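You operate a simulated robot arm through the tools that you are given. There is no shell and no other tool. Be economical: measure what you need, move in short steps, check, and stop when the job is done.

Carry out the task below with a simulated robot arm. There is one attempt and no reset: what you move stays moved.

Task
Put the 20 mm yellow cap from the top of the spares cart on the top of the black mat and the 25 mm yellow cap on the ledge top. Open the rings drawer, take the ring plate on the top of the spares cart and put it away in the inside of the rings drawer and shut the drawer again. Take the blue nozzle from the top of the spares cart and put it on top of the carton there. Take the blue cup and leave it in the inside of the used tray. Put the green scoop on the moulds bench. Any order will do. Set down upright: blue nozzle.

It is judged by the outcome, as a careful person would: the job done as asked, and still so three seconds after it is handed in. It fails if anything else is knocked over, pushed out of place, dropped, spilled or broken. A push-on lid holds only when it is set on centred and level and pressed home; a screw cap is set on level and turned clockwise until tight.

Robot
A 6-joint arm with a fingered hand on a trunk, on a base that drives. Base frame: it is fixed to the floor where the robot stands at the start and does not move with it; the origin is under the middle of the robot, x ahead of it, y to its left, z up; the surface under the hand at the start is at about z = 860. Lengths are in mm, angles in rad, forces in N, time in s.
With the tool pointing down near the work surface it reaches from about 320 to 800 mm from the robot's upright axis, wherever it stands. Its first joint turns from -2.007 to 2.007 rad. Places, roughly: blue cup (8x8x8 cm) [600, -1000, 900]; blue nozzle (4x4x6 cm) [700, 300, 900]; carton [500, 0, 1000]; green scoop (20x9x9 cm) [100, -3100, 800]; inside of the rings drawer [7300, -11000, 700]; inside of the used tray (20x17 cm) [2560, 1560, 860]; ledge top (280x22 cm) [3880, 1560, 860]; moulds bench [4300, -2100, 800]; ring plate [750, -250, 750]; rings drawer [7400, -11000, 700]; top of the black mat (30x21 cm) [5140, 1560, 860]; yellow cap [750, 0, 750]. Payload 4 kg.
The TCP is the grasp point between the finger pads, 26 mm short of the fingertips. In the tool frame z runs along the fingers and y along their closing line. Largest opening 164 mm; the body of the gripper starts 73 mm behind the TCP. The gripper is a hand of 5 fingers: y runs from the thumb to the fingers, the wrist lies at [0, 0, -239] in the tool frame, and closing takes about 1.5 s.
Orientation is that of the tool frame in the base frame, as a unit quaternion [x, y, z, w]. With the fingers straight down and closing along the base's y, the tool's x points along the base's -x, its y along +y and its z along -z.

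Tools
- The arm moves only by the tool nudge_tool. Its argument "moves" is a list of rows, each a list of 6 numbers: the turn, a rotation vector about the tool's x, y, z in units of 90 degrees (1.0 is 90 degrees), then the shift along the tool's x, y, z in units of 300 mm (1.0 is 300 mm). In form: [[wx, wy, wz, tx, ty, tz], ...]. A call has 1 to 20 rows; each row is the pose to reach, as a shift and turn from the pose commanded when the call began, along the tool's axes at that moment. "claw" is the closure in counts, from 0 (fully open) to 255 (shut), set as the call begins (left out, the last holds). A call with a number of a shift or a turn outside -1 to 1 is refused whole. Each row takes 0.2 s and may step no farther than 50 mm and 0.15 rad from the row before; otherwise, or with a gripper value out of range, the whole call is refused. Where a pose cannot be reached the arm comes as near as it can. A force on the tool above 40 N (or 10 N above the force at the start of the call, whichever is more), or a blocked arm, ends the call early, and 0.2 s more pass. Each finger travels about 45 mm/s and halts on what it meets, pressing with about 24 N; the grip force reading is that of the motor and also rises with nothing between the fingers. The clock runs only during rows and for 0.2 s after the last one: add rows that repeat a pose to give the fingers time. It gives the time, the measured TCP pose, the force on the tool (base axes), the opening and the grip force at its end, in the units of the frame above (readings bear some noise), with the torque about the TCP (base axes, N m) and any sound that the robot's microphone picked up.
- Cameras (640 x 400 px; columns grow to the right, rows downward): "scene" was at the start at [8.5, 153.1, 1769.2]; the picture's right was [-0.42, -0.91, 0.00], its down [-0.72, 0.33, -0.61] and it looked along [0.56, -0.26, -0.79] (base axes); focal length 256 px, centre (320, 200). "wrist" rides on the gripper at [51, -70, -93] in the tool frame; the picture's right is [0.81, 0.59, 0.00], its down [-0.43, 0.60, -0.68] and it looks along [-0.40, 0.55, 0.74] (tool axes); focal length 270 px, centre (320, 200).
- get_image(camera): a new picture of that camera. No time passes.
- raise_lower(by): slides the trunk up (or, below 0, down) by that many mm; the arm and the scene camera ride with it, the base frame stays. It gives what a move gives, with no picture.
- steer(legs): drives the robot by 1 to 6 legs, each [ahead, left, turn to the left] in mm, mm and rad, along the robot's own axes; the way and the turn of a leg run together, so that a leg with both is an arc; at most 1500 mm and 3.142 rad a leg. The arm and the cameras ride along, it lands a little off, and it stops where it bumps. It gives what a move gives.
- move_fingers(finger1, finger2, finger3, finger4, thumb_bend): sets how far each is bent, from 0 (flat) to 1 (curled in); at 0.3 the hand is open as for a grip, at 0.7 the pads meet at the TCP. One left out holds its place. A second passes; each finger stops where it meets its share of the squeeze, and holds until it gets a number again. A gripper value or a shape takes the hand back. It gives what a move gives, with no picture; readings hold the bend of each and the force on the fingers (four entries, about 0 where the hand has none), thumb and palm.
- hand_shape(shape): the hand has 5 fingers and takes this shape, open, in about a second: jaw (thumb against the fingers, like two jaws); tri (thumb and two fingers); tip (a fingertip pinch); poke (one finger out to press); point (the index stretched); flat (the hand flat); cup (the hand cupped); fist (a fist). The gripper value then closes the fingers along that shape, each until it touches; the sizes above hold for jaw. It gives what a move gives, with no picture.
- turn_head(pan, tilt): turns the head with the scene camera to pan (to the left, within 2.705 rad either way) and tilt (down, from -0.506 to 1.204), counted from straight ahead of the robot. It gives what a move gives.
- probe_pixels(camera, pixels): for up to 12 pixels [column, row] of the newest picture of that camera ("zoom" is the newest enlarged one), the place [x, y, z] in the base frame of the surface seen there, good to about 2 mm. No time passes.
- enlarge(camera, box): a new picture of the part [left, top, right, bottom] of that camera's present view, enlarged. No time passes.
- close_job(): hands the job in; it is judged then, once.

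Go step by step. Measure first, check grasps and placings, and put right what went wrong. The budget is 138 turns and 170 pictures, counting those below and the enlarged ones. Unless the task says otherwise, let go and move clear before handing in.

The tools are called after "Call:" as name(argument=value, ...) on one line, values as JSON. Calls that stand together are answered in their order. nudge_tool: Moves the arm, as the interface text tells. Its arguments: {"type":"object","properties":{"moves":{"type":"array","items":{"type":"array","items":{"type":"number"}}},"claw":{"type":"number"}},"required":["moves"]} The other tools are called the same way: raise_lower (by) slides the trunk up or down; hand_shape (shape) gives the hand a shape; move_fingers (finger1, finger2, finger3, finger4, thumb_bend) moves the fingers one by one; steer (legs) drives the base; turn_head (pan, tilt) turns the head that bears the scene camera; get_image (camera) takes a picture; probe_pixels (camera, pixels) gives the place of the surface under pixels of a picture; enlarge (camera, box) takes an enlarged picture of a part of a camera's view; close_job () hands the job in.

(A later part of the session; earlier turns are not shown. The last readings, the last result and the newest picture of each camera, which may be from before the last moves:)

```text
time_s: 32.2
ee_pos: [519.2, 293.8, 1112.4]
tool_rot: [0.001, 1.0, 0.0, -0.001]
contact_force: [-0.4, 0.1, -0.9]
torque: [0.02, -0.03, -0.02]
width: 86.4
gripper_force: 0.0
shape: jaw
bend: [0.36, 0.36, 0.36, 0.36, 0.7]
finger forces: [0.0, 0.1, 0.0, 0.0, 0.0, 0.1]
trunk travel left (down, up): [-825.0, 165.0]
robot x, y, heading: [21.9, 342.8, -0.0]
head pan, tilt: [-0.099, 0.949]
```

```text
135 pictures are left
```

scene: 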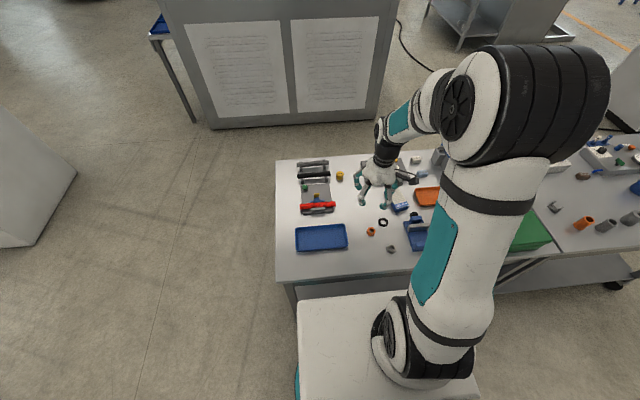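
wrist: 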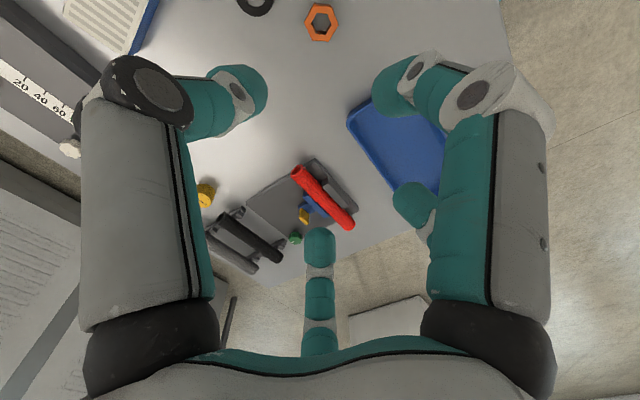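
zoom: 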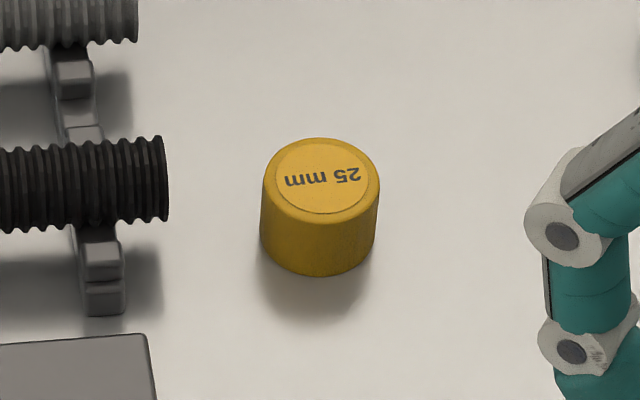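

Call:
probe_pixels(camera="zoom", pixels=[[320, 145], [320, 185], [266, 180], [375, 180], [320, 240], [155, 150], [100, 150], [120, 345], [320, 205]])

Call:
nudge_tool(moves=[[0, 0, 0, -0.15, 0.03, 0], [0, 0, 0, -0.3, 0.06, 0], [0, 0, 0, -0.45, 0.09, 0], [0, 0, 0, -0.6, 0.12, 0.0], [0, 0, 0, -0.73, 0.15, 0.05], [0, 0, 0, -0.83, 0.17, 0.15], [0, 0, 0, -0.913, 0.175, 0.25], [0, 0, 0, -0.913, 0.175, 0.4], [0, 0, 0, -0.913, 0.175, 0.5], [0, 0, 0, -0.913, 0.175, 0.5]], claw=170)

Call:
get_image(camera="wrist")

Call:
enlarge(camera="scene", box=[290, 100, 386, 200])

```text
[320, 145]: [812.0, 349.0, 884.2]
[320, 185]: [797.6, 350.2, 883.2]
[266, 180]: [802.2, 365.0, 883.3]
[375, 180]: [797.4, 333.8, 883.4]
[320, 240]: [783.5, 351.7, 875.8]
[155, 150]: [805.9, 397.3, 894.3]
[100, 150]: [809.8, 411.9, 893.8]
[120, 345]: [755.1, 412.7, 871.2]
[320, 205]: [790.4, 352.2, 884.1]
```

```text
time_s: 34.5
ee_pos: [792.3, 343.7, 962.7]
tool_rot: [0.001, 1.0, 0.0, -0.001]
contact_force: [0.5, -0.4, -0.3]
torque: [-0.02, -0.01, 0.03]
width: 55.0
gripper_force: 0.1
shape: jaw
bend: [0.45, 0.45, 0.45, 0.45, 0.7]
finger forces: [0.0, 0.0, 0.1, 0.0, 0.0, 0.1]
trunk travel left (down, up): [-825.0, 165.0]
robot x, y, heading: [22.8, 344.8, -0.005]
head pan, tilt: [-0.099, 0.949]
```

```text
134 pictures are left
```

wrist: 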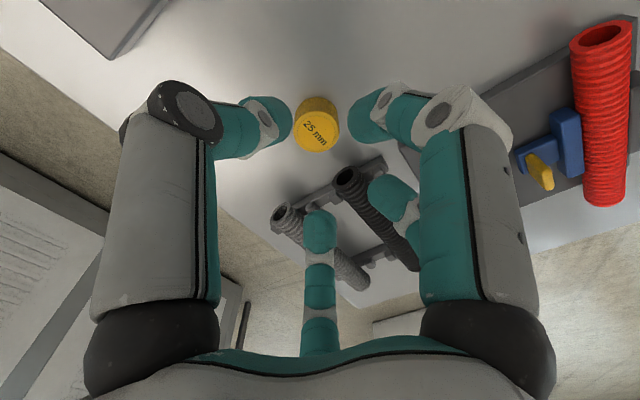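

```text
4.00 times, centred on (338, 150) of scene
```

zoom: 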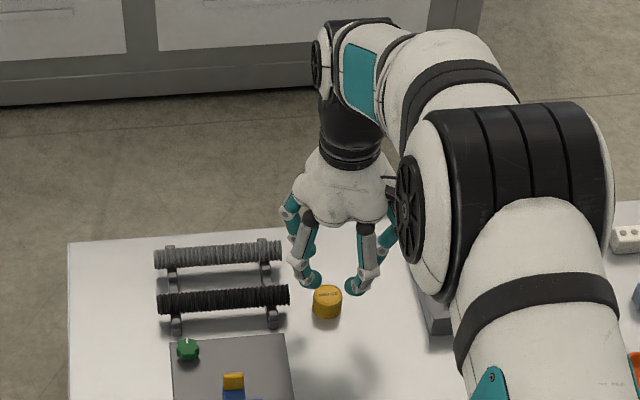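

Call:
probe_pixels(camera="wrist", pixels=[[300, 130], [317, 112], [336, 125], [316, 130], [318, 146], [345, 175], [276, 212]])

```text
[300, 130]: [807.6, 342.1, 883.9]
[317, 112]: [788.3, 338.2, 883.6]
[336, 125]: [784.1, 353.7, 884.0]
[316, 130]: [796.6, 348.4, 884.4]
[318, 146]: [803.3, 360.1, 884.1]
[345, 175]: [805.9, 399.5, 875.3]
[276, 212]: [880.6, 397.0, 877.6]
```

Cap centre is (797,349). I'll shift 5 mm and descend to z≈887.

Call:
nudge_tool(moves=[[0, 0, 0, -0.016, 0.018, 0], [0, 0, 0, -0.016, 0.018, 0.1], [0, 0, 0, -0.016, 0.018, 0.18], [0, 0, 0, -0.016, 0.018, 0.22], [0, 0, 0, -0.016, 0.018, 0.25], [0, 0, 0, -0.016, 0.018, 0.25]])

Call:
get_image(camera="wrist")

```text
time_s: 35.9
ee_pos: [799.2, 349.6, 886.8]
tool_rot: [0.003, 1.0, 0.001, 0.001]
contact_force: [0.1, 0.3, 4.7]
torque: [0.01, 0.03, 0.01]
width: 55.0
gripper_force: 0.0
shape: jaw
bend: [0.45, 0.45, 0.45, 0.45, 0.7]
finger forces: [1.4, 1.5, 1.0, 1.0, 0.0, 0.1]
trunk travel left (down, up): [-825.0, 165.0]
robot x, y, heading: [19.7, 343.6, -0.001]
head pan, tilt: [-0.099, 0.949]
```

```text
132 pictures are left
```

wrist: 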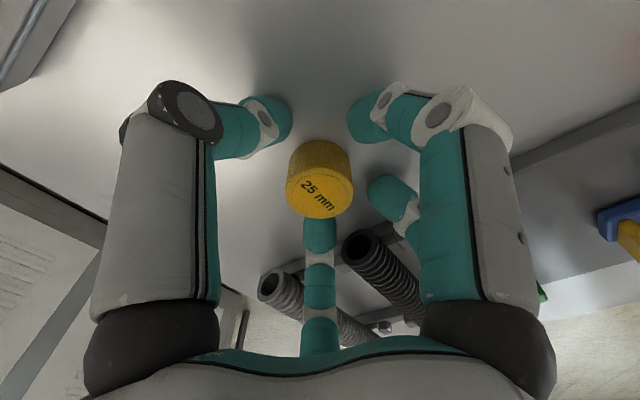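

The fingers just touch the table (4.7 N). I'll raise 2 mm and close.

Call:
nudge_tool(moves=[[0, 0, 0, 0, 0, -0.008], [0, 0, 0, 0, 0, -0.008], [0, 0, 0, 0, 0, -0.008], [0, 0, 0, 0, 0, -0.008], [0, 0, 0, 0, 0, -0.008], [0, 0, 0, 0, 0, -0.008], [0, 0, 0, 0, 0, -0.008]], claw=255)

Call:
get_image(camera="wrist")

```text
time_s: 37.5
ee_pos: [799.0, 350.1, 890.5]
tool_rot: [0.001, 1.0, 0.0, 0.001]
contact_force: [-0.5, -0.6, 8.5]
torque: [0.01, -0.01, -0.04]
width: 12.4
gripper_force: 24.3
shape: jaw
bend: [0.84, 0.49, 0.48, 0.84, 0.7]
finger forces: [10.5, 20.3, 22.4, 10.6, 42.4, 0.0]
trunk travel left (down, up): [-825.0, 165.0]
robot x, y, heading: [23.3, 343.7, -0.005]
head pan, tilt: [-0.099, 0.949]
```

```text
131 pictures are left
```

wrist: 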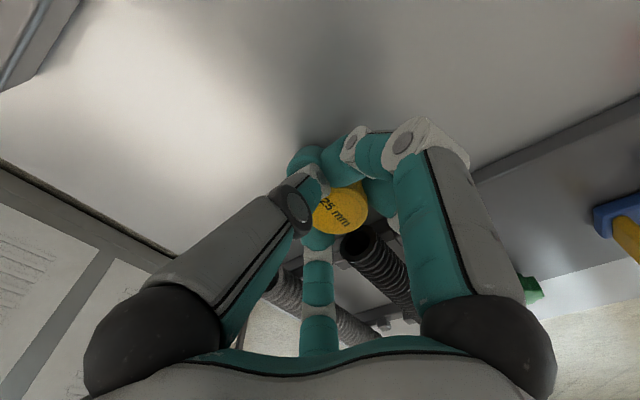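

The cap was gripped off-centre, with fingers 1 and 4 over-curled. I'll reopen and re-centre.

Call:
nudge_tool(moves=[[0, 0, 0, 0, 0, 0], [0, 0, 0, 0, 0, 0], [0, 0, 0, 0, 0, 0], [0, 0, 0, 0, 0, 0], [0, 0, 0, 0, 0, 0], [0, 0, 0, 0, 0, -0.1], [0, 0, 0, 0, 0, -0.2], [0, 0, 0, 0, 0, -0.25]], claw=150)

Call:
get_image(camera="wrist")

```text
time_s: 39.2
ee_pos: [797.4, 350.4, 965.5]
tool_rot: [0.002, 1.0, 0.0, -0.001]
contact_force: [0.1, 0.0, -0.7]
torque: [0.01, 0.02, 0.01]
width: 67.4
gripper_force: 0.0
shape: jaw
bend: [0.41, 0.41, 0.41, 0.41, 0.7]
finger forces: [0.0, 0.0, 0.0, 0.0, 0.1, 0.0]
trunk travel left (down, up): [-825.0, 165.0]
robot x, y, heading: [19.8, 342.2, -0.007]
head pan, tilt: [-0.099, 0.949]
```

```text
130 pictures are left
```

wrist: 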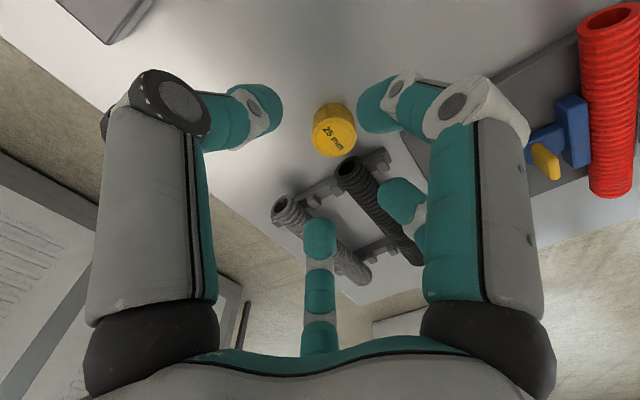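

The cap is still upright at (335,130). I'll probe it and try the fingertip-pinch shape, watching how it closes.

Call:
probe_pixels(camera="wrist", pixels=[[316, 130], [334, 120], [354, 132], [334, 136], [336, 155]])

Call:
hand_shape(shape="tip")

Call:
nudge_tool(moves=[[0, 0, 0, 0, 0, 0], [0, 0, 0, 0, 0, 0], [0, 0, 0, 0, 0, 0], [0, 0, 0, 0, 0, 0], [0, 0, 0, 0, 0, 0], [0, 0, 0, 0, 0, 0], [0, 0, 0, 0, 0, 0], [0, 0, 0, 0, 0, 0], [0, 0, 0, 0, 0, 0], [0, 0, 0, 0, 0, 0]], claw=190)

Call:
get_image(camera="wrist")

Call:
enlarge(camera="scene", box=[330, 130, 378, 180])

```text
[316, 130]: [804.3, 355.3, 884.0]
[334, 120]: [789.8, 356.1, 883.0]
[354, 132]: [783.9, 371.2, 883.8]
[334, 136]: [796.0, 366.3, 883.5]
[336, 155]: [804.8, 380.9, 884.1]
```

```text
time_s: 40.1
ee_pos: [798.3, 350.2, 966.3]
tool_rot: [0.002, 1.0, 0.0, 0.001]
contact_force: [0.3, -0.7, 0.1]
torque: [-0.05, -0.01, 0.04]
width: 163.7
gripper_force: 0.1
shape: tip
bend: [0.14, 0.3, 0.3, 0.14, 0.3]
finger forces: [0.0, 0.0, 0.0, 0.1, 0.0, 0.0]
trunk travel left (down, up): [-825.0, 165.0]
robot x, y, heading: [20.7, 346.7, -0.003]
head pan, tilt: [-0.099, 0.949]
```

```text
time_s: 42.4
ee_pos: [798.6, 349.8, 965.7]
tool_rot: [0.002, 1.0, 0.0, 0.0]
contact_force: [-0.7, -0.7, 0.0]
torque: [-0.01, -0.02, 0.02]
width: 42.6
gripper_force: 0.0
shape: tip
bend: [0.14, 0.5, 0.5, 0.14, 0.7]
finger forces: [0.0, 0.1, 0.0, 0.0, 0.1, 0.0]
trunk travel left (down, up): [-825.0, 165.0]
robot x, y, heading: [20.2, 348.8, -0.01]
head pan, tilt: [-0.099, 0.949]
```

```text
129 pictures are left
```

wrist: 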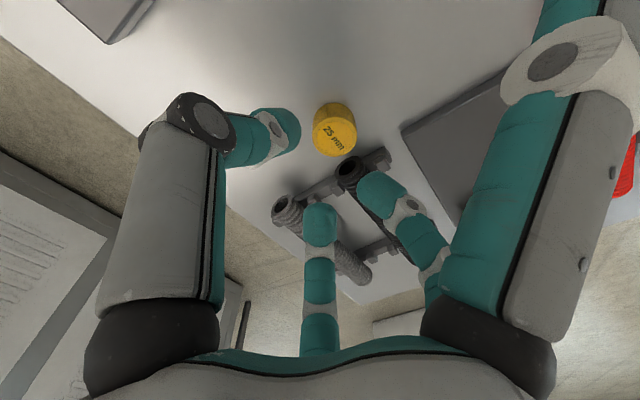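

```text
8.00 times, centred on (354, 155) of scene
```

zoom: 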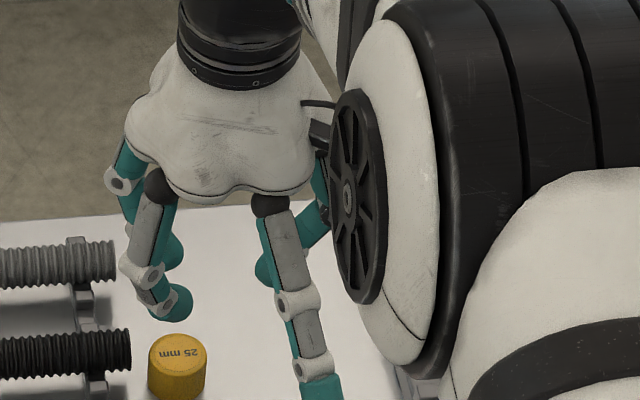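

In tip shape the idle fingers stay straight and would hit the table. Checking tri.

Call:
hand_shape(shape="tri")

Call:
nudge_tool(moves=[[0, 0, 0, 0, 0, 0], [0, 0, 0, 0, 0, 0], [0, 0, 0, 0, 0, 0], [0, 0, 0, 0, 0, 0], [0, 0, 0, 0, 0, 0], [0, 0, 0, 0, 0, 0], [0, 0, 0, 0, 0, 0], [0, 0, 0, 0, 0, 0], [0, 0, 0, 0, 0, 0], [0, 0, 0, 0, 0, 0]], claw=190)

Call:
get_image(camera="wrist")

Call:
probe_pixels(camera="wrist", pixels=[[290, 130], [285, 110], [320, 210], [320, 230], [380, 190], [370, 180], [336, 140], [560, 120], [560, 20]])

```text
time_s: 43.2
ee_pos: [798.1, 350.2, 966.2]
tool_rot: [0.002, 1.0, 0.0, -0.001]
contact_force: [-1.1, -0.8, 0.1]
torque: [0.0, 0.03, 0.01]
width: 164.0
gripper_force: 0.1
shape: tri
bend: [0.14, 0.3, 0.3, 0.14, 0.3]
finger forces: [0.0, 0.0, 0.1, 0.0, 0.1, 0.0]
trunk travel left (down, up): [-825.0, 165.0]
robot x, y, heading: [18.9, 346.7, -0.002]
head pan, tilt: [-0.099, 0.949]
```

```text
time_s: 45.5
ee_pos: [798.8, 349.0, 964.4]
tool_rot: [0.002, 1.0, 0.0, 0.0]
contact_force: [-0.4, -1.0, 0.2]
torque: [0.05, 0.02, -0.01]
width: 42.2
gripper_force: 0.1
shape: tri
bend: [0.14, 0.5, 0.5, 0.14, 0.7]
finger forces: [0.1, 0.0, 0.0, 0.0, 0.1, 0.1]
trunk travel left (down, up): [-825.0, 165.0]
robot x, y, heading: [22.4, 342.0, -0.0]
head pan, tilt: [-0.099, 0.949]
```

```text
127 pictures are left
```

wrist: 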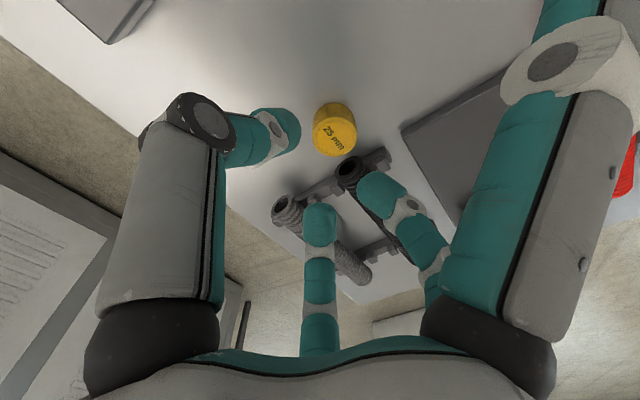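

```text
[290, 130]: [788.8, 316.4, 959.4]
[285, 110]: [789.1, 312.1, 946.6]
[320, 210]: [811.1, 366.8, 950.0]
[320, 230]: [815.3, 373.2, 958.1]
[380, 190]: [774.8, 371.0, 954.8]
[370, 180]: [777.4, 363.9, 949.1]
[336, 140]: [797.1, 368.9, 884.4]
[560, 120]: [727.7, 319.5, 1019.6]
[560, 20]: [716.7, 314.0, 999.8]
```

Tri is the same as tip. I'll use individual fingers: curl 1 and 4 out of the way and pinch with the thumb, 2 and 3.

Call:
move_fingers(finger1=1.0, finger4=1.0, finger2=0.45, finger3=0.45, thumb_bend=0.45)

Call:
get_image(camera="wrist")

Call:
enlarge(camera="scene", box=[330, 130, 378, 180])

```text
time_s: 46.5
ee_pos: [797.7, 348.8, 966.8]
tool_rot: [0.001, 1.0, 0.0, 0.0]
contact_force: [-0.8, -0.6, -0.5]
torque: [0.03, 0.03, -0.01]
width: 47.3
gripper_force: 0.0
shape: fingers
bend: [0.74, 0.45, 0.45, 0.74, 0.45]
finger forces: [0.1, 0.0, 0.0, 0.0, 0.0, 0.0]
trunk travel left (down, up): [-825.0, 165.0]
robot x, y, heading: [16.6, 344.2, -0.006]
head pan, tilt: [-0.099, 0.949]
```

```text
126 pictures are left
```

wrist: 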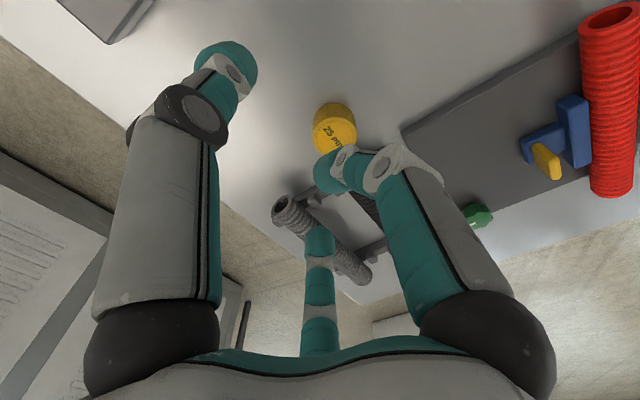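

```text
8.00 times, centred on (354, 155) of scene
```

zoom: 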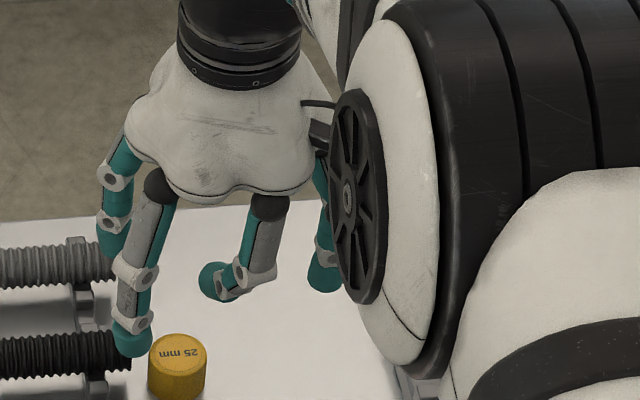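

Individual curling changes geometry too much. The earlier jaw grasp did envelop the cap in a stable way, with the cap 14 mm toward +y of the TCP. I'll repeat it from that position, slightly higher, and test-lift.

Call:
hand_shape(shape="jaw")

Call:
nudge_tool(moves=[[0, 0, 0, 0, 0.01, 0], [0, 0, 0, 0, 0.01, 0], [0, 0, 0, 0, 0.01, 0], [0, 0, 0, 0, 0.01, 0], [0, 0, 0, 0, 0.01, 0], [0, 0, 0, 0, 0.01, 0.1], [0, 0, 0, 0, 0.01, 0.18], [0, 0, 0, 0, 0.01, 0.22], [0, 0, 0, 0, 0.01, 0.25], [0, 0, 0, 0, 0.01, 0.25]], claw=135)

Call:
get_image(camera="wrist")

```text
time_s: 47.4
ee_pos: [798.3, 349.4, 966.2]
tool_rot: [0.002, 1.0, 0.0, 0.0]
contact_force: [-0.3, 0.6, 0.4]
torque: [0.02, -0.02, 0.02]
width: 163.7
gripper_force: 0.1
shape: jaw
bend: [0.3, 0.3, 0.3, 0.3, 0.3]
finger forces: [0.1, 0.0, 0.0, 0.1, 0.0, 0.1]
trunk travel left (down, up): [-825.0, 165.0]
robot x, y, heading: [22.1, 342.8, -0.009]
head pan, tilt: [-0.099, 0.949]
```

```text
time_s: 49.5
ee_pos: [798.9, 354.4, 889.5]
tool_rot: [0.002, 1.0, 0.001, 0.0]
contact_force: [0.8, -0.2, 0.6]
torque: [0.0, 0.03, 0.02]
width: 77.5
gripper_force: 0.2
shape: jaw
bend: [0.38, 0.38, 0.38, 0.38, 0.7]
finger forces: [0.1, 0.1, 0.0, 0.0, 0.0, 0.0]
trunk travel left (down, up): [-825.0, 165.0]
robot x, y, heading: [19.5, 342.9, -0.004]
head pan, tilt: [-0.099, 0.949]
```

```text
124 pictures are left
```

wrist: 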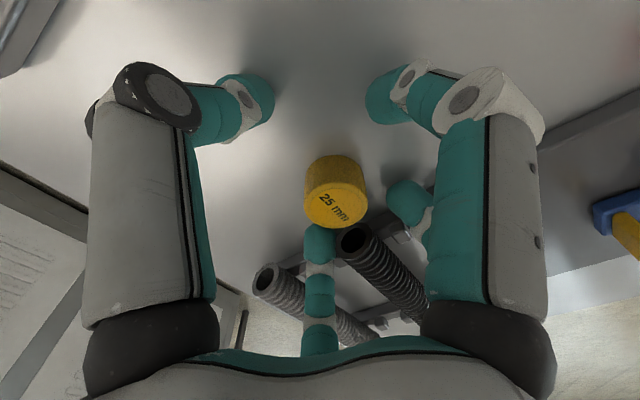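

Clear of the table (0.6 N) with the cap between the fingers. Closing and test-lifting 20 mm.

Call:
nudge_tool(moves=[[0, 0, 0, 0, 0, 0], [0, 0, 0, 0, 0, 0], [0, 0, 0, 0, 0, 0], [0, 0, 0, 0, 0, 0], [0, 0, 0, 0, 0, 0], [0, 0, 0, 0, 0, 0], [0, 0, 0, 0, 0, 0], [0, 0, 0, 0, 0, 0], [0, 0, 0, 0, 0, 0]], claw=255)

Call:
nudge_tool(moves=[[0, 0, 0, 0, 0, -0.03], [0, 0, 0, 0, 0, -0.07], [0, 0, 0, 0, 0, -0.07]])

Call:
get_image(camera="wrist")

Call:
enlarge(camera="scene", box=[314, 140, 362, 190])

```text
time_s: 51.5
ee_pos: [798.3, 354.8, 889.4]
tool_rot: [0.002, 1.0, 0.0, 0.0]
contact_force: [0.5, 0.8, -0.5]
torque: [0.02, -0.02, 0.01]
width: 27.3
gripper_force: 23.7
shape: jaw
bend: [0.78, 0.78, 0.78, 0.78, 0.7]
finger forces: [21.2, 21.3, 21.3, 21.3, 21.6, 0.0]
trunk travel left (down, up): [-825.0, 165.0]
robot x, y, heading: [19.5, 340.4, -0.003]
head pan, tilt: [-0.099, 0.949]
```

```text
time_s: 52.4
ee_pos: [799.0, 353.2, 911.1]
tool_rot: [0.001, 1.0, -0.001, -0.001]
contact_force: [0.4, 0.8, 0.5]
torque: [-0.01, 0.0, 0.0]
width: 27.3
gripper_force: 24.0
shape: jaw
bend: [0.78, 0.78, 0.78, 0.78, 0.7]
finger forces: [21.2, 21.3, 21.3, 21.1, 21.6, 0.0]
trunk travel left (down, up): [-825.0, 165.0]
robot x, y, heading: [16.3, 344.8, 0.001]
head pan, tilt: [-0.099, 0.949]
```

```text
123 pictures are left
```

wrist: 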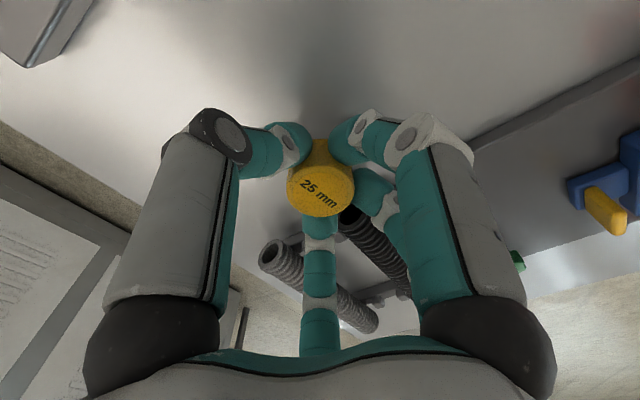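

```text
8.00 times, centred on (338, 165) of scene
```

zoom: 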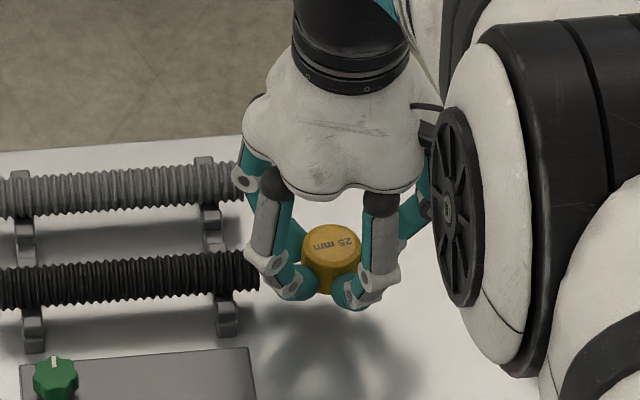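

The cap is held centred and level. I'll lift, retract and drive left and ahead toward the ledge aisle.

Call:
nudge_tool(moves=[[0, 0, 0, 0, 0, -0.16], [0, 0, 0, 0, 0, -0.32], [0, 0, 0, 0, 0, -0.48], [0, 0, 0, 0.05, 0, -0.62], [0, 0, 0, 0.2, 0, -0.65], [0, 0, 0, 0.35, 0, -0.65], [0, 0, 0, 0.5, 0, -0.65], [0, 0, 0, 0.65, 0, -0.65], [0, 0, 0, 0.8, 0, -0.65], [0, 0, 0, 0.93, 0, -0.65]])

Call:
steer(legs=[[-50, 0, 0], [0, 1400, 0], [0, 430, 0], [1500, 0, 0], [500, 0, 0]])

Call:
turn_head(pan=-0.5, tilt=0.4)

Call:
get_image(camera="scene")

```text
time_s: 54.5
ee_pos: [519.5, 355.6, 1105.1]
tool_rot: [0.002, 1.0, 0.0, 0.001]
contact_force: [-0.3, -0.5, 0.9]
torque: [0.0, -0.03, -0.01]
width: 27.4
gripper_force: 23.6
shape: jaw
bend: [0.78, 0.78, 0.78, 0.78, 0.7]
finger forces: [21.1, 21.3, 21.4, 21.4, 21.5, 0.1]
trunk travel left (down, up): [-825.0, 165.0]
robot x, y, heading: [18.6, 344.2, -0.003]
head pan, tilt: [-0.099, 0.949]
```

```text
time_s: 74.0
ee_pos: [2482.7, 2111.2, 1104.5]
tool_rot: [0.019, 1.0, 0.0, 0.0]
contact_force: [-0.3, -1.1, 0.0]
torque: [-0.01, 0.01, -0.02]
width: 27.6
gripper_force: 24.3
shape: jaw
bend: [0.78, 0.78, 0.78, 0.78, 0.7]
finger forces: [21.1, 21.3, 21.4, 21.2, 21.6, 0.0]
trunk travel left (down, up): [-825.0, 165.0]
robot x, y, heading: [1979.1, 2117.7, -0.038]
head pan, tilt: [-0.099, 0.949]
```

```text
time_s: 74.9
ee_pos: [2480.7, 2112.6, 1105.1]
tool_rot: [0.02, 1.0, 0.0, 0.0]
contact_force: [0.3, -0.4, 0.0]
torque: [-0.01, 0.0, 0.0]
width: 27.7
gripper_force: 24.3
shape: jaw
bend: [0.78, 0.78, 0.78, 0.78, 0.7]
finger forces: [21.1, 21.3, 21.4, 21.3, 21.5, 0.0]
trunk travel left (down, up): [-825.0, 165.0]
robot x, y, heading: [1981.8, 2115.2, -0.042]
head pan, tilt: [-0.499, 0.4]
```

```text
121 pictures are left
```

scene: 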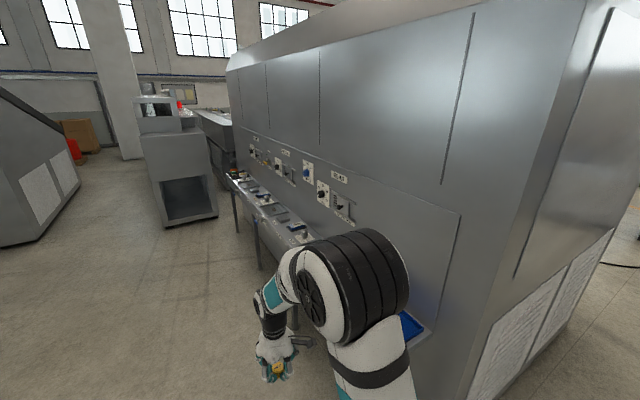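

The ledge runs along the machine with items on it. I'll drive to its middle, turn to face it, and look.

Call:
steer(legs=[[0, 80, 0.042], [1500, 0, 0], [400, 0, 0], [0, 0, -1.571]])

Call:
turn_head(pan=0.0, tilt=0.8)

Call:
get_image(camera="scene")

```text
time_s: 88.9
ee_pos: [3900.9, 1693.4, 1104.7]
tool_rot: [0.703, 0.711, 0.0, 0.0]
contact_force: [-0.3, 0.2, -0.1]
torque: [0.0, 0.01, 0.0]
width: 27.1
gripper_force: 24.3
shape: jaw
bend: [0.78, 0.78, 0.78, 0.78, 0.7]
finger forces: [20.8, 21.2, 21.3, 21.2, 21.5, 0.0]
trunk travel left (down, up): [-825.0, 165.0]
robot x, y, heading: [3880.5, 2194.9, -1.563]
head pan, tilt: [-0.499, 0.4]
```

```text
time_s: 89.8
ee_pos: [3901.6, 1694.7, 1105.8]
tool_rot: [0.703, 0.711, 0.0, -0.001]
contact_force: [-0.9, 0.4, -0.3]
torque: [0.01, 0.02, 0.03]
width: 27.5
gripper_force: 24.3
shape: jaw
bend: [0.78, 0.78, 0.78, 0.78, 0.7]
finger forces: [20.8, 21.1, 21.5, 21.3, 21.7, 0.0]
trunk travel left (down, up): [-825.0, 165.0]
robot x, y, heading: [3880.9, 2192.9, -1.562]
head pan, tilt: [0.0, 0.799]
```

```text
120 pictures are left
```

scene: 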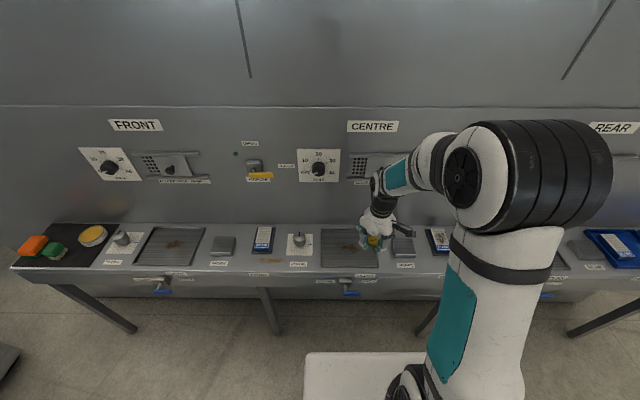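

Call:
enlarge(camera="scene", box=[90, 210, 410, 300])

Call:
probe_pixels(camera="scene", pixels=[[285, 235], [285, 250], [285, 262], [212, 232], [250, 262], [220, 265], [200, 262], [240, 240], [263, 240], [300, 240], [345, 260], [285, 225]])

```text
2.00 times, centred on (250, 255) of scene
```

zoom: 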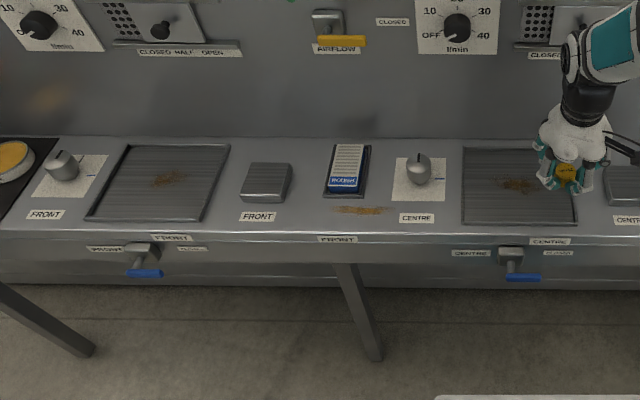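

```text
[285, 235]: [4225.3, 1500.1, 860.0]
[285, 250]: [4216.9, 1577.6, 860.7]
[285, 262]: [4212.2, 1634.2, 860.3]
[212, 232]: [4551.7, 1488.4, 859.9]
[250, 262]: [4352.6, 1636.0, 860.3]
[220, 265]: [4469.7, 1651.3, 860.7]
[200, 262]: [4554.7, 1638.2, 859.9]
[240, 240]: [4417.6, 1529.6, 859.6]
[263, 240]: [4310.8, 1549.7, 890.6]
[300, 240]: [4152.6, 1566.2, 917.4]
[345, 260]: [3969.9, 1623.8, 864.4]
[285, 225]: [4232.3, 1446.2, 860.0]
```

A bare spot exists at about (4388,1622) between the grey block and the rough box, forward of both. I'll drive 490 to the left, then look again.

Call:
steer(legs=[[0, 490, -0.008]])

Call:
get_image(camera="scene")

Call:
enlarge(camera="scene", box=[280, 200, 440, 300])

```text
time_s: 92.7
ee_pos: [4384.4, 1697.8, 1105.4]
tool_rot: [0.705, 0.709, 0.0, 0.0]
contact_force: [0.1, -0.7, 0.1]
torque: [0.02, -0.02, -0.01]
width: 27.4
gripper_force: 24.1
shape: jaw
bend: [0.78, 0.78, 0.78, 0.78, 0.7]
finger forces: [20.9, 21.1, 21.4, 21.2, 21.6, 0.1]
trunk travel left (down, up): [-825.0, 165.0]
robot x, y, heading: [4365.5, 2196.7, -1.562]
head pan, tilt: [0.0, 0.799]
```

```text
118 pictures are left
```

scene: 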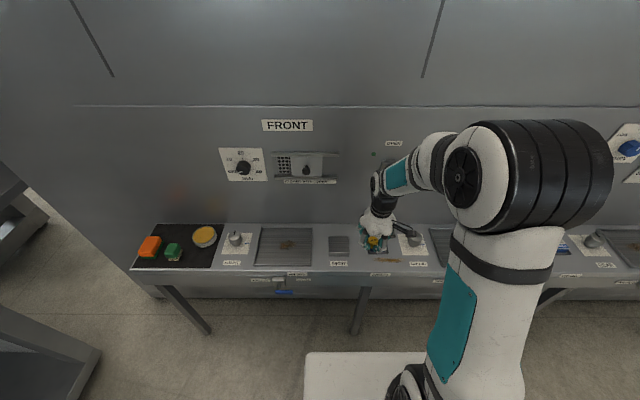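

```text
4.00 times, centred on (360, 250) of scene
```

zoom: 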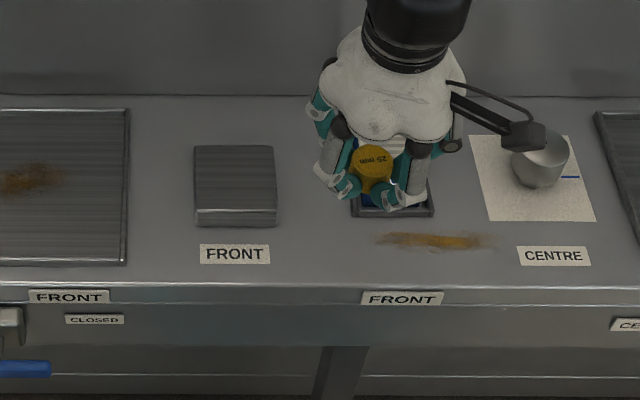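

Call:
probe_pixels(camera="zoom", pixels=[[280, 226], [350, 217], [376, 240], [320, 284], [318, 230], [318, 200], [240, 160], [126, 262], [160, 200]])

```text
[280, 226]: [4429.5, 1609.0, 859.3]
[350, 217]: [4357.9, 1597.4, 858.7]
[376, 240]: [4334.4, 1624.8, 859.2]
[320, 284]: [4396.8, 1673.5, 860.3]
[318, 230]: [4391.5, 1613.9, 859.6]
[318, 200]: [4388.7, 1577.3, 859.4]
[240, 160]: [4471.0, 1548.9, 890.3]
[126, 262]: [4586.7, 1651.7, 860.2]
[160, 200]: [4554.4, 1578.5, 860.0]
```

Target spot (4392,1622) is clear. I'll move over it and lower.

Call:
nudge_tool(moves=[[0, 0, 0, -0.13, 0.025, 0], [0, 0, 0, -0.253, 0.025, 0.05], [0, 0, 0, -0.253, 0.025, 0.2], [0, 0, 0, -0.253, 0.025, 0.35], [0, 0, 0, -0.253, 0.025, 0.5], [0, 0, 0, -0.253, 0.025, 0.6], [0, 0, 0, -0.253, 0.025, 0.66], [0, 0, 0, -0.253, 0.025, 0.69], [0, 0, 0, -0.253, 0.025, 0.705], [0, 0, 0, -0.253, 0.025, 0.712], [0, 0, 0, -0.253, 0.025, 0.712]])

Call:
enlarge(camera="scene", box=[312, 210, 408, 270])

Call:
get_image(camera="wrist")

```text
time_s: 95.1
ee_pos: [4390.2, 1623.0, 890.8]
tool_rot: [0.704, 0.71, 0.001, 0.0]
contact_force: [-0.1, 0.9, 0.1]
torque: [0.0, -0.01, 0.01]
width: 27.1
gripper_force: 23.8
shape: jaw
bend: [0.78, 0.78, 0.78, 0.78, 0.7]
finger forces: [20.8, 21.1, 21.4, 21.2, 21.6, 0.1]
trunk travel left (down, up): [-825.0, 165.0]
robot x, y, heading: [4366.7, 2198.6, -1.568]
head pan, tilt: [0.0, 0.799]
```

```text
6.67 times, centred on (360, 240) of scene
```

zoom: 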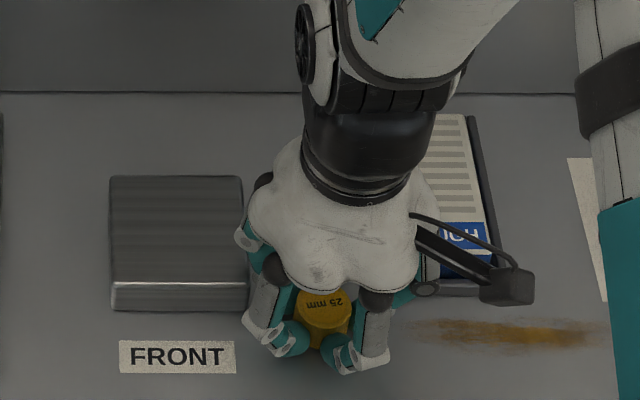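

```text
115 pictures are left
```

wrist: 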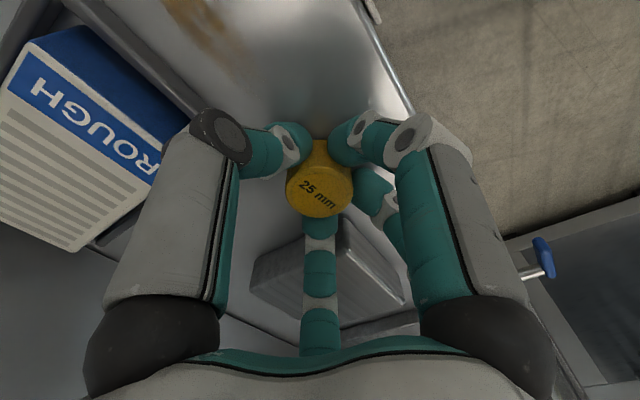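

Positioned. I'll open a little, lift clear and check.

Call:
nudge_tool(moves=[[0, 0, 0, 0, 0, 0.003], [0, 0, 0, 0, 0, 0.003], [0, 0, 0, 0, 0, 0.003], [0, 0, 0, 0, 0, 0.003], [0, 0, 0, 0, 0, -0.03], [0, 0, 0, 0, 0, -0.12], [0, 0, 0, 0, 0, -0.28], [0, 0, 0, 0, 0, -0.44], [0, 0, 0, 0, 0, -0.6], [0, 0, 0, 0.1, 0, -0.72]], claw=190)

Call:
enlarge(camera="scene", box=[312, 210, 408, 270])

```text
time_s: 97.3
ee_pos: [4388.8, 1654.6, 1107.4]
tool_rot: [0.704, 0.71, 0.0, -0.001]
contact_force: [-0.7, 0.0, -0.2]
torque: [-0.03, 0.01, -0.01]
width: 41.4
gripper_force: 0.0
shape: jaw
bend: [0.5, 0.5, 0.5, 0.5, 0.7]
finger forces: [0.0, 0.0, 0.0, 0.0, 0.0, 0.0]
trunk travel left (down, up): [-825.0, 165.0]
robot x, y, heading: [4366.9, 2196.4, -1.562]
head pan, tilt: [0.0, 0.799]
```

```text
6.67 times, centred on (360, 240) of scene
```

zoom: 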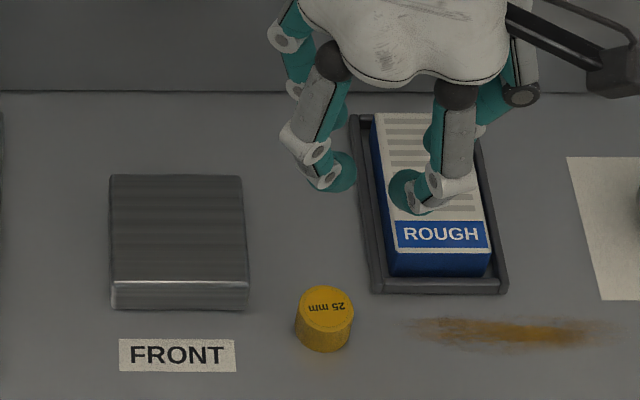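

The 25 mm cap is set. Driving back to the cart for the 20 mm cap.

Call:
steer(legs=[[0, -1500, 0], [0, -1500, 0], [0, -1400, 0], [0, 0, 1.562]])

```text
time_s: 122.0
ee_pos: [519.8, 2227.5, 1105.8]
tool_rot: [-0.001, 1.0, 0.0, 0.0]
contact_force: [0.7, 0.0, -0.8]
torque: [-0.03, -0.02, 0.01]
width: 41.8
gripper_force: 0.1
shape: jaw
bend: [0.5, 0.5, 0.5, 0.5, 0.7]
finger forces: [0.0, 0.0, 0.1, 0.1, 0.0, 0.0]
trunk travel left (down, up): [-825.0, 165.0]
robot x, y, heading: [-23.3, 2204.1, 0.003]
head pan, tilt: [0.0, 0.799]
```

Call:
steer(legs=[[0, -1500, 0], [0, -1140, 0]])

Call:
turn_head(pan=-0.1, tilt=1.0)

Call:
get_image(camera="scene")

Call:
get_image(camera="wrist")

```text
time_s: 134.8
ee_pos: [564.2, -371.8, 1106.3]
tool_rot: [-0.028, 1.0, 0.001, 0.0]
contact_force: [0.3, -0.2, 0.0]
torque: [0.03, 0.01, -0.02]
width: 41.6
gripper_force: 0.0
shape: jaw
bend: [0.5, 0.5, 0.5, 0.5, 0.7]
finger forces: [0.0, 0.0, 0.0, 0.1, 0.0, 0.0]
trunk travel left (down, up): [-825.0, 165.0]
robot x, y, heading: [20.5, -422.9, 0.057]
head pan, tilt: [0.0, 0.799]
```

```text
time_s: 135.6
ee_pos: [563.9, -370.9, 1105.8]
tool_rot: [-0.028, 1.0, 0.0, 0.0]
contact_force: [-0.5, -0.6, 1.0]
torque: [-0.04, 0.02, -0.01]
width: 41.8
gripper_force: 0.1
shape: jaw
bend: [0.5, 0.5, 0.5, 0.5, 0.7]
finger forces: [0.0, 0.0, 0.1, 0.0, 0.0, 0.0]
trunk travel left (down, up): [-825.0, 165.0]
robot x, y, heading: [20.2, -418.9, 0.056]
head pan, tilt: [-0.099, 1.0]
```

```text
113 pictures are left
```

scene: 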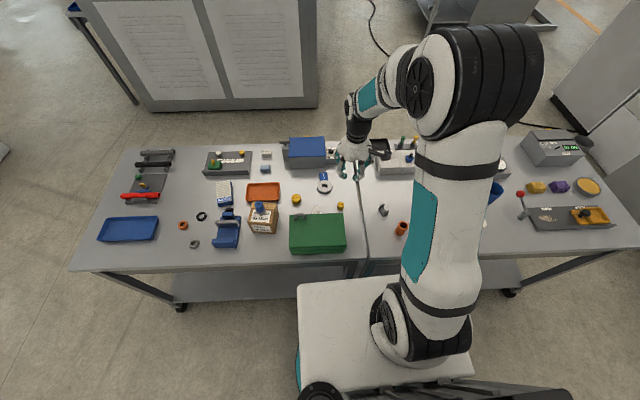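

```text
112 pictures are left
```

wrist: 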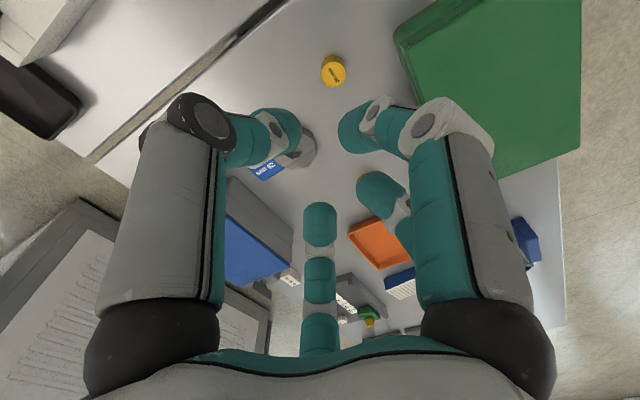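

Call:
enlarge(camera="scene", box=[280, 160, 376, 260])

Call:
probe_pixels(camera="wrist", pixels=[[333, 64], [322, 70], [344, 70], [334, 78], [405, 15], [400, 35], [480, 175], [430, 60], [390, 30]])

Call:
probe_pixels(camera="zoom", pixels=[[400, 183], [400, 178], [425, 220], [430, 200], [395, 215], [285, 170], [250, 155], [290, 70], [315, 150], [170, 220], [300, 90], [310, 115]])

```text
4.00 times, centred on (328, 210) of scene
```

zoom: 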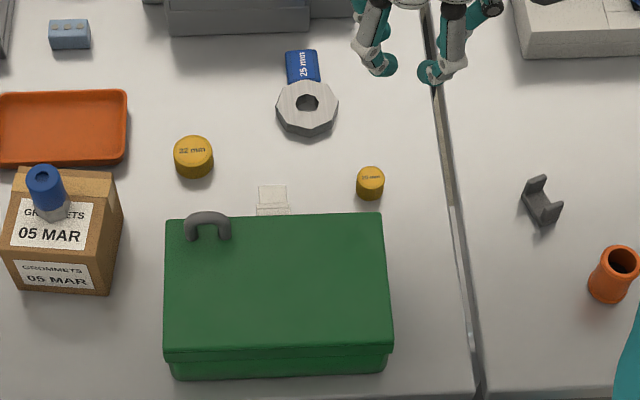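

```text
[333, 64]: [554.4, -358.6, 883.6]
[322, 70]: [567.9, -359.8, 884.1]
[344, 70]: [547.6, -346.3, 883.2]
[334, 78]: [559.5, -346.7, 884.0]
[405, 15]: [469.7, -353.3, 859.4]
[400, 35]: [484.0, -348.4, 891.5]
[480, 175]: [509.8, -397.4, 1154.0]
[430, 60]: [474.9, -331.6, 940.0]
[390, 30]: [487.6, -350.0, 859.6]
```

```text
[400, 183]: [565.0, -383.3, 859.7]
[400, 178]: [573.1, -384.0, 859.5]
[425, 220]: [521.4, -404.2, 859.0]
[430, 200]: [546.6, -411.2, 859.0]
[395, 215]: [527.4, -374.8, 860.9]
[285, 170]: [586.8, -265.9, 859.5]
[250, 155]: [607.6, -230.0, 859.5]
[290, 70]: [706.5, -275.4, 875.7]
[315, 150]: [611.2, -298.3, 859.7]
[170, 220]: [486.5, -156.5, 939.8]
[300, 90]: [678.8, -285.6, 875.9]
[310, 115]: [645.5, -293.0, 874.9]
```

The cap is at about (557,-352) and the box back face at x≈487, so there is enough room. I'll move above it.

Call:
nudge_tool(moves=[[0, 0, 0, 0.018, 0.064, 0.05], [0, 0, 0, 0.018, 0.064, 0.2], [0, 0, 0, 0.018, 0.064, 0.35], [0, 0, 0, 0.018, 0.064, 0.48], [0, 0, 0, 0.018, 0.064, 0.48]], claw=170)

Call:
get_image(camera="wrist")

Call:
probe_pixels(camera="wrist", pixels=[[320, 108], [300, 125], [338, 125], [320, 140], [320, 125]])

```text
time_s: 136.8
ee_pos: [556.0, -354.6, 963.4]
tool_rot: [-0.029, 1.0, 0.001, 0.0]
contact_force: [-0.9, 0.5, -0.1]
torque: [0.02, 0.02, 0.03]
width: 54.2
gripper_force: 0.1
shape: jaw
bend: [0.46, 0.46, 0.46, 0.46, 0.7]
finger forces: [0.1, 0.1, 0.1, 0.0, 0.0, 0.0]
trunk travel left (down, up): [-825.0, 165.0]
robot x, y, heading: [19.5, -419.5, 0.057]
head pan, tilt: [-0.099, 1.0]
```

```text
110 pictures are left
```

wrist: 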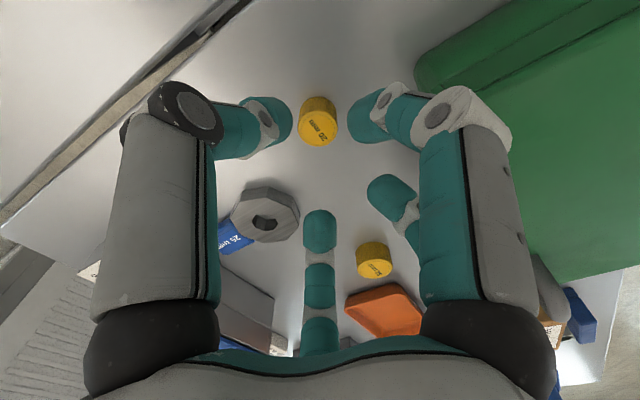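

```text
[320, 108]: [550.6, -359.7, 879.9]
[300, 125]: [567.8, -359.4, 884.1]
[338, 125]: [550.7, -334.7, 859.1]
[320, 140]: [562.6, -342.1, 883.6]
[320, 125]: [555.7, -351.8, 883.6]
```

Call:
nudge_tool(moves=[[0, 0, 0, -0.004, 0.007, 0.1], [0, 0, 0, -0.004, 0.007, 0.18], [0, 0, 0, -0.004, 0.007, 0.22], [0, 0, 0, -0.004, 0.007, 0.243], [0, 0, 0, -0.004, 0.007, 0.243]])

Call:
nudge_tool(moves=[[0, 0, 0, 0, 0, 0], [0, 0, 0, 0, 0, 0], [0, 0, 0, 0, 0, 0], [0, 0, 0, 0, 0, 0], [0, 0, 0, 0, 0, 0], [0, 0, 0, 0, 0, 0], [0, 0, 0, 0, 0, 0]], claw=255)

Call:
get_image(camera="wrist")

```text
time_s: 138.0
ee_pos: [559.4, -350.8, 889.7]
tool_rot: [-0.029, 1.0, 0.0, 0.0]
contact_force: [0.3, 0.3, 0.1]
torque: [0.0, 0.01, 0.01]
width: 54.3
gripper_force: 0.0
shape: jaw
bend: [0.46, 0.46, 0.46, 0.46, 0.7]
finger forces: [0.0, 0.1, 0.0, 0.1, 0.0, 0.0]
trunk travel left (down, up): [-825.0, 165.0]
robot x, y, heading: [16.0, -419.4, 0.056]
head pan, tilt: [-0.099, 1.0]
```

```text
time_s: 139.6
ee_pos: [559.2, -349.8, 889.1]
tool_rot: [-0.029, 1.0, 0.001, -0.001]
contact_force: [0.8, 0.3, 0.0]
torque: [0.04, 0.01, 0.03]
width: 22.9
gripper_force: 24.0
shape: jaw
bend: [0.77, 0.77, 0.77, 0.77, 0.7]
finger forces: [21.2, 21.3, 21.1, 21.0, 21.3, 0.1]
trunk travel left (down, up): [-825.0, 165.0]
robot x, y, heading: [24.8, -424.2, 0.057]
head pan, tilt: [-0.099, 1.0]
```

```text
109 pictures are left
```

wrist: 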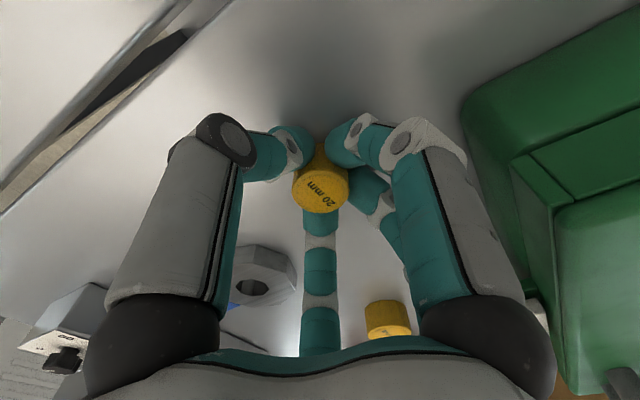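

The 20 mm cap is held. Lifting, then driving to the ledge aisle.

Call:
nudge_tool(moves=[[0, 0, 0, 0, 0, -0.08], [0, 0, 0, 0, 0, -0.24], [0, 0, 0, 0, 0, -0.4], [0, 0, 0, 0, 0, -0.56], [0, 0, 0, 0, 0, -0.72], [0, 0, 0, 0.1, 0, -0.75], [0, 0, 0, 0.2, 0, -0.75]])

Call:
steer(legs=[[-70, 0, -0.057], [0, 1500, 0], [0, 1140, 0]])

```text
time_s: 141.2
ee_pos: [497.6, -355.9, 1111.4]
tool_rot: [-0.029, 1.0, -0.001, 0.0]
contact_force: [-0.9, -0.4, 0.1]
torque: [0.02, -0.06, 0.01]
width: 22.8
gripper_force: 24.5
shape: jaw
bend: [0.77, 0.77, 0.77, 0.77, 0.7]
finger forces: [21.3, 21.4, 21.1, 21.0, 21.2, 0.0]
trunk travel left (down, up): [-825.0, 165.0]
robot x, y, heading: [16.7, -424.7, 0.061]
head pan, tilt: [-0.099, 1.0]
```

```text
time_s: 154.7
ee_pos: [481.9, 2250.8, 1112.0]
tool_rot: [0.015, 1.0, 0.0, 0.0]
contact_force: [-0.8, -0.1, -0.5]
torque: [-0.02, 0.01, 0.01]
width: 22.9
gripper_force: 23.8
shape: jaw
bend: [0.77, 0.77, 0.77, 0.77, 0.7]
finger forces: [21.4, 21.3, 21.1, 21.0, 21.2, 0.1]
trunk travel left (down, up): [-825.0, 165.0]
robot x, y, heading: [0.7, 2226.2, -0.03]
head pan, tilt: [-0.099, 1.0]
```

Call:
steer(legs=[[0, -60, 0], [0, 0, -1.541], [0, 1500, 0], [0, 1000, 0]])

```text
time_s: 171.3
ee_pos: [2538.6, 1685.1, 1113.1]
tool_rot: [0.706, 0.708, 0.0, 0.0]
contact_force: [0.0, 0.9, -0.1]
torque: [-0.01, -0.03, -0.03]
width: 22.7
gripper_force: 24.2
shape: jaw
bend: [0.77, 0.77, 0.77, 0.77, 0.7]
finger forces: [20.9, 21.4, 21.2, 21.0, 21.1, 0.1]
trunk travel left (down, up): [-825.0, 165.0]
robot x, y, heading: [2499.6, 2168.0, -1.562]
head pan, tilt: [-0.099, 1.0]
```

Call:
steer(legs=[[0, 1500, -0.005], [0, 1000, 0]])

Call:
turn_head(pan=0.1, tilt=0.85)

Call:
get_image(camera="scene")

```text
time_s: 183.6
ee_pos: [5041.4, 1672.9, 1112.5]
tool_rot: [0.717, 0.697, 0.0, 0.0]
contact_force: [0.4, -0.5, 0.3]
torque: [0.01, 0.01, 0.02]
width: 22.8
gripper_force: 23.9
shape: jaw
bend: [0.77, 0.77, 0.77, 0.77, 0.7]
finger forces: [20.9, 21.3, 21.2, 21.0, 21.2, 0.1]
trunk travel left (down, up): [-825.0, 165.0]
robot x, y, heading: [5018.5, 2155.3, -1.6]
head pan, tilt: [-0.099, 1.0]
```

```text
time_s: 184.3
ee_pos: [5041.4, 1673.1, 1112.6]
tool_rot: [0.717, 0.697, 0.0, 0.0]
contact_force: [-0.2, 0.1, -0.3]
torque: [-0.03, -0.05, 0.03]
width: 23.1
gripper_force: 24.2
shape: jaw
bend: [0.77, 0.77, 0.77, 0.77, 0.7]
finger forces: [20.9, 21.2, 21.2, 21.0, 21.2, 0.0]
trunk travel left (down, up): [-825.0, 165.0]
robot x, y, heading: [5015.1, 2158.3, -1.599]
head pan, tilt: [0.099, 0.85]
```

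```text
108 pictures are left
```

scene: 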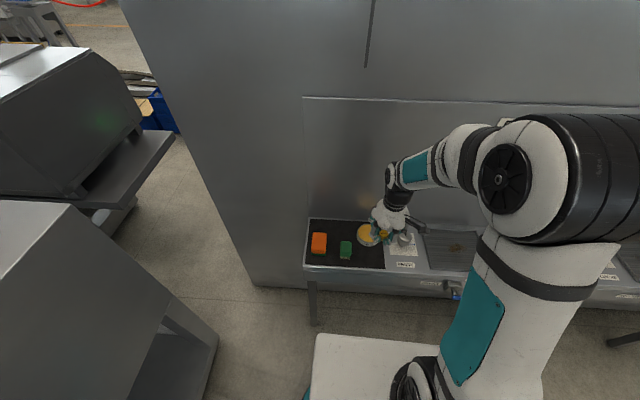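

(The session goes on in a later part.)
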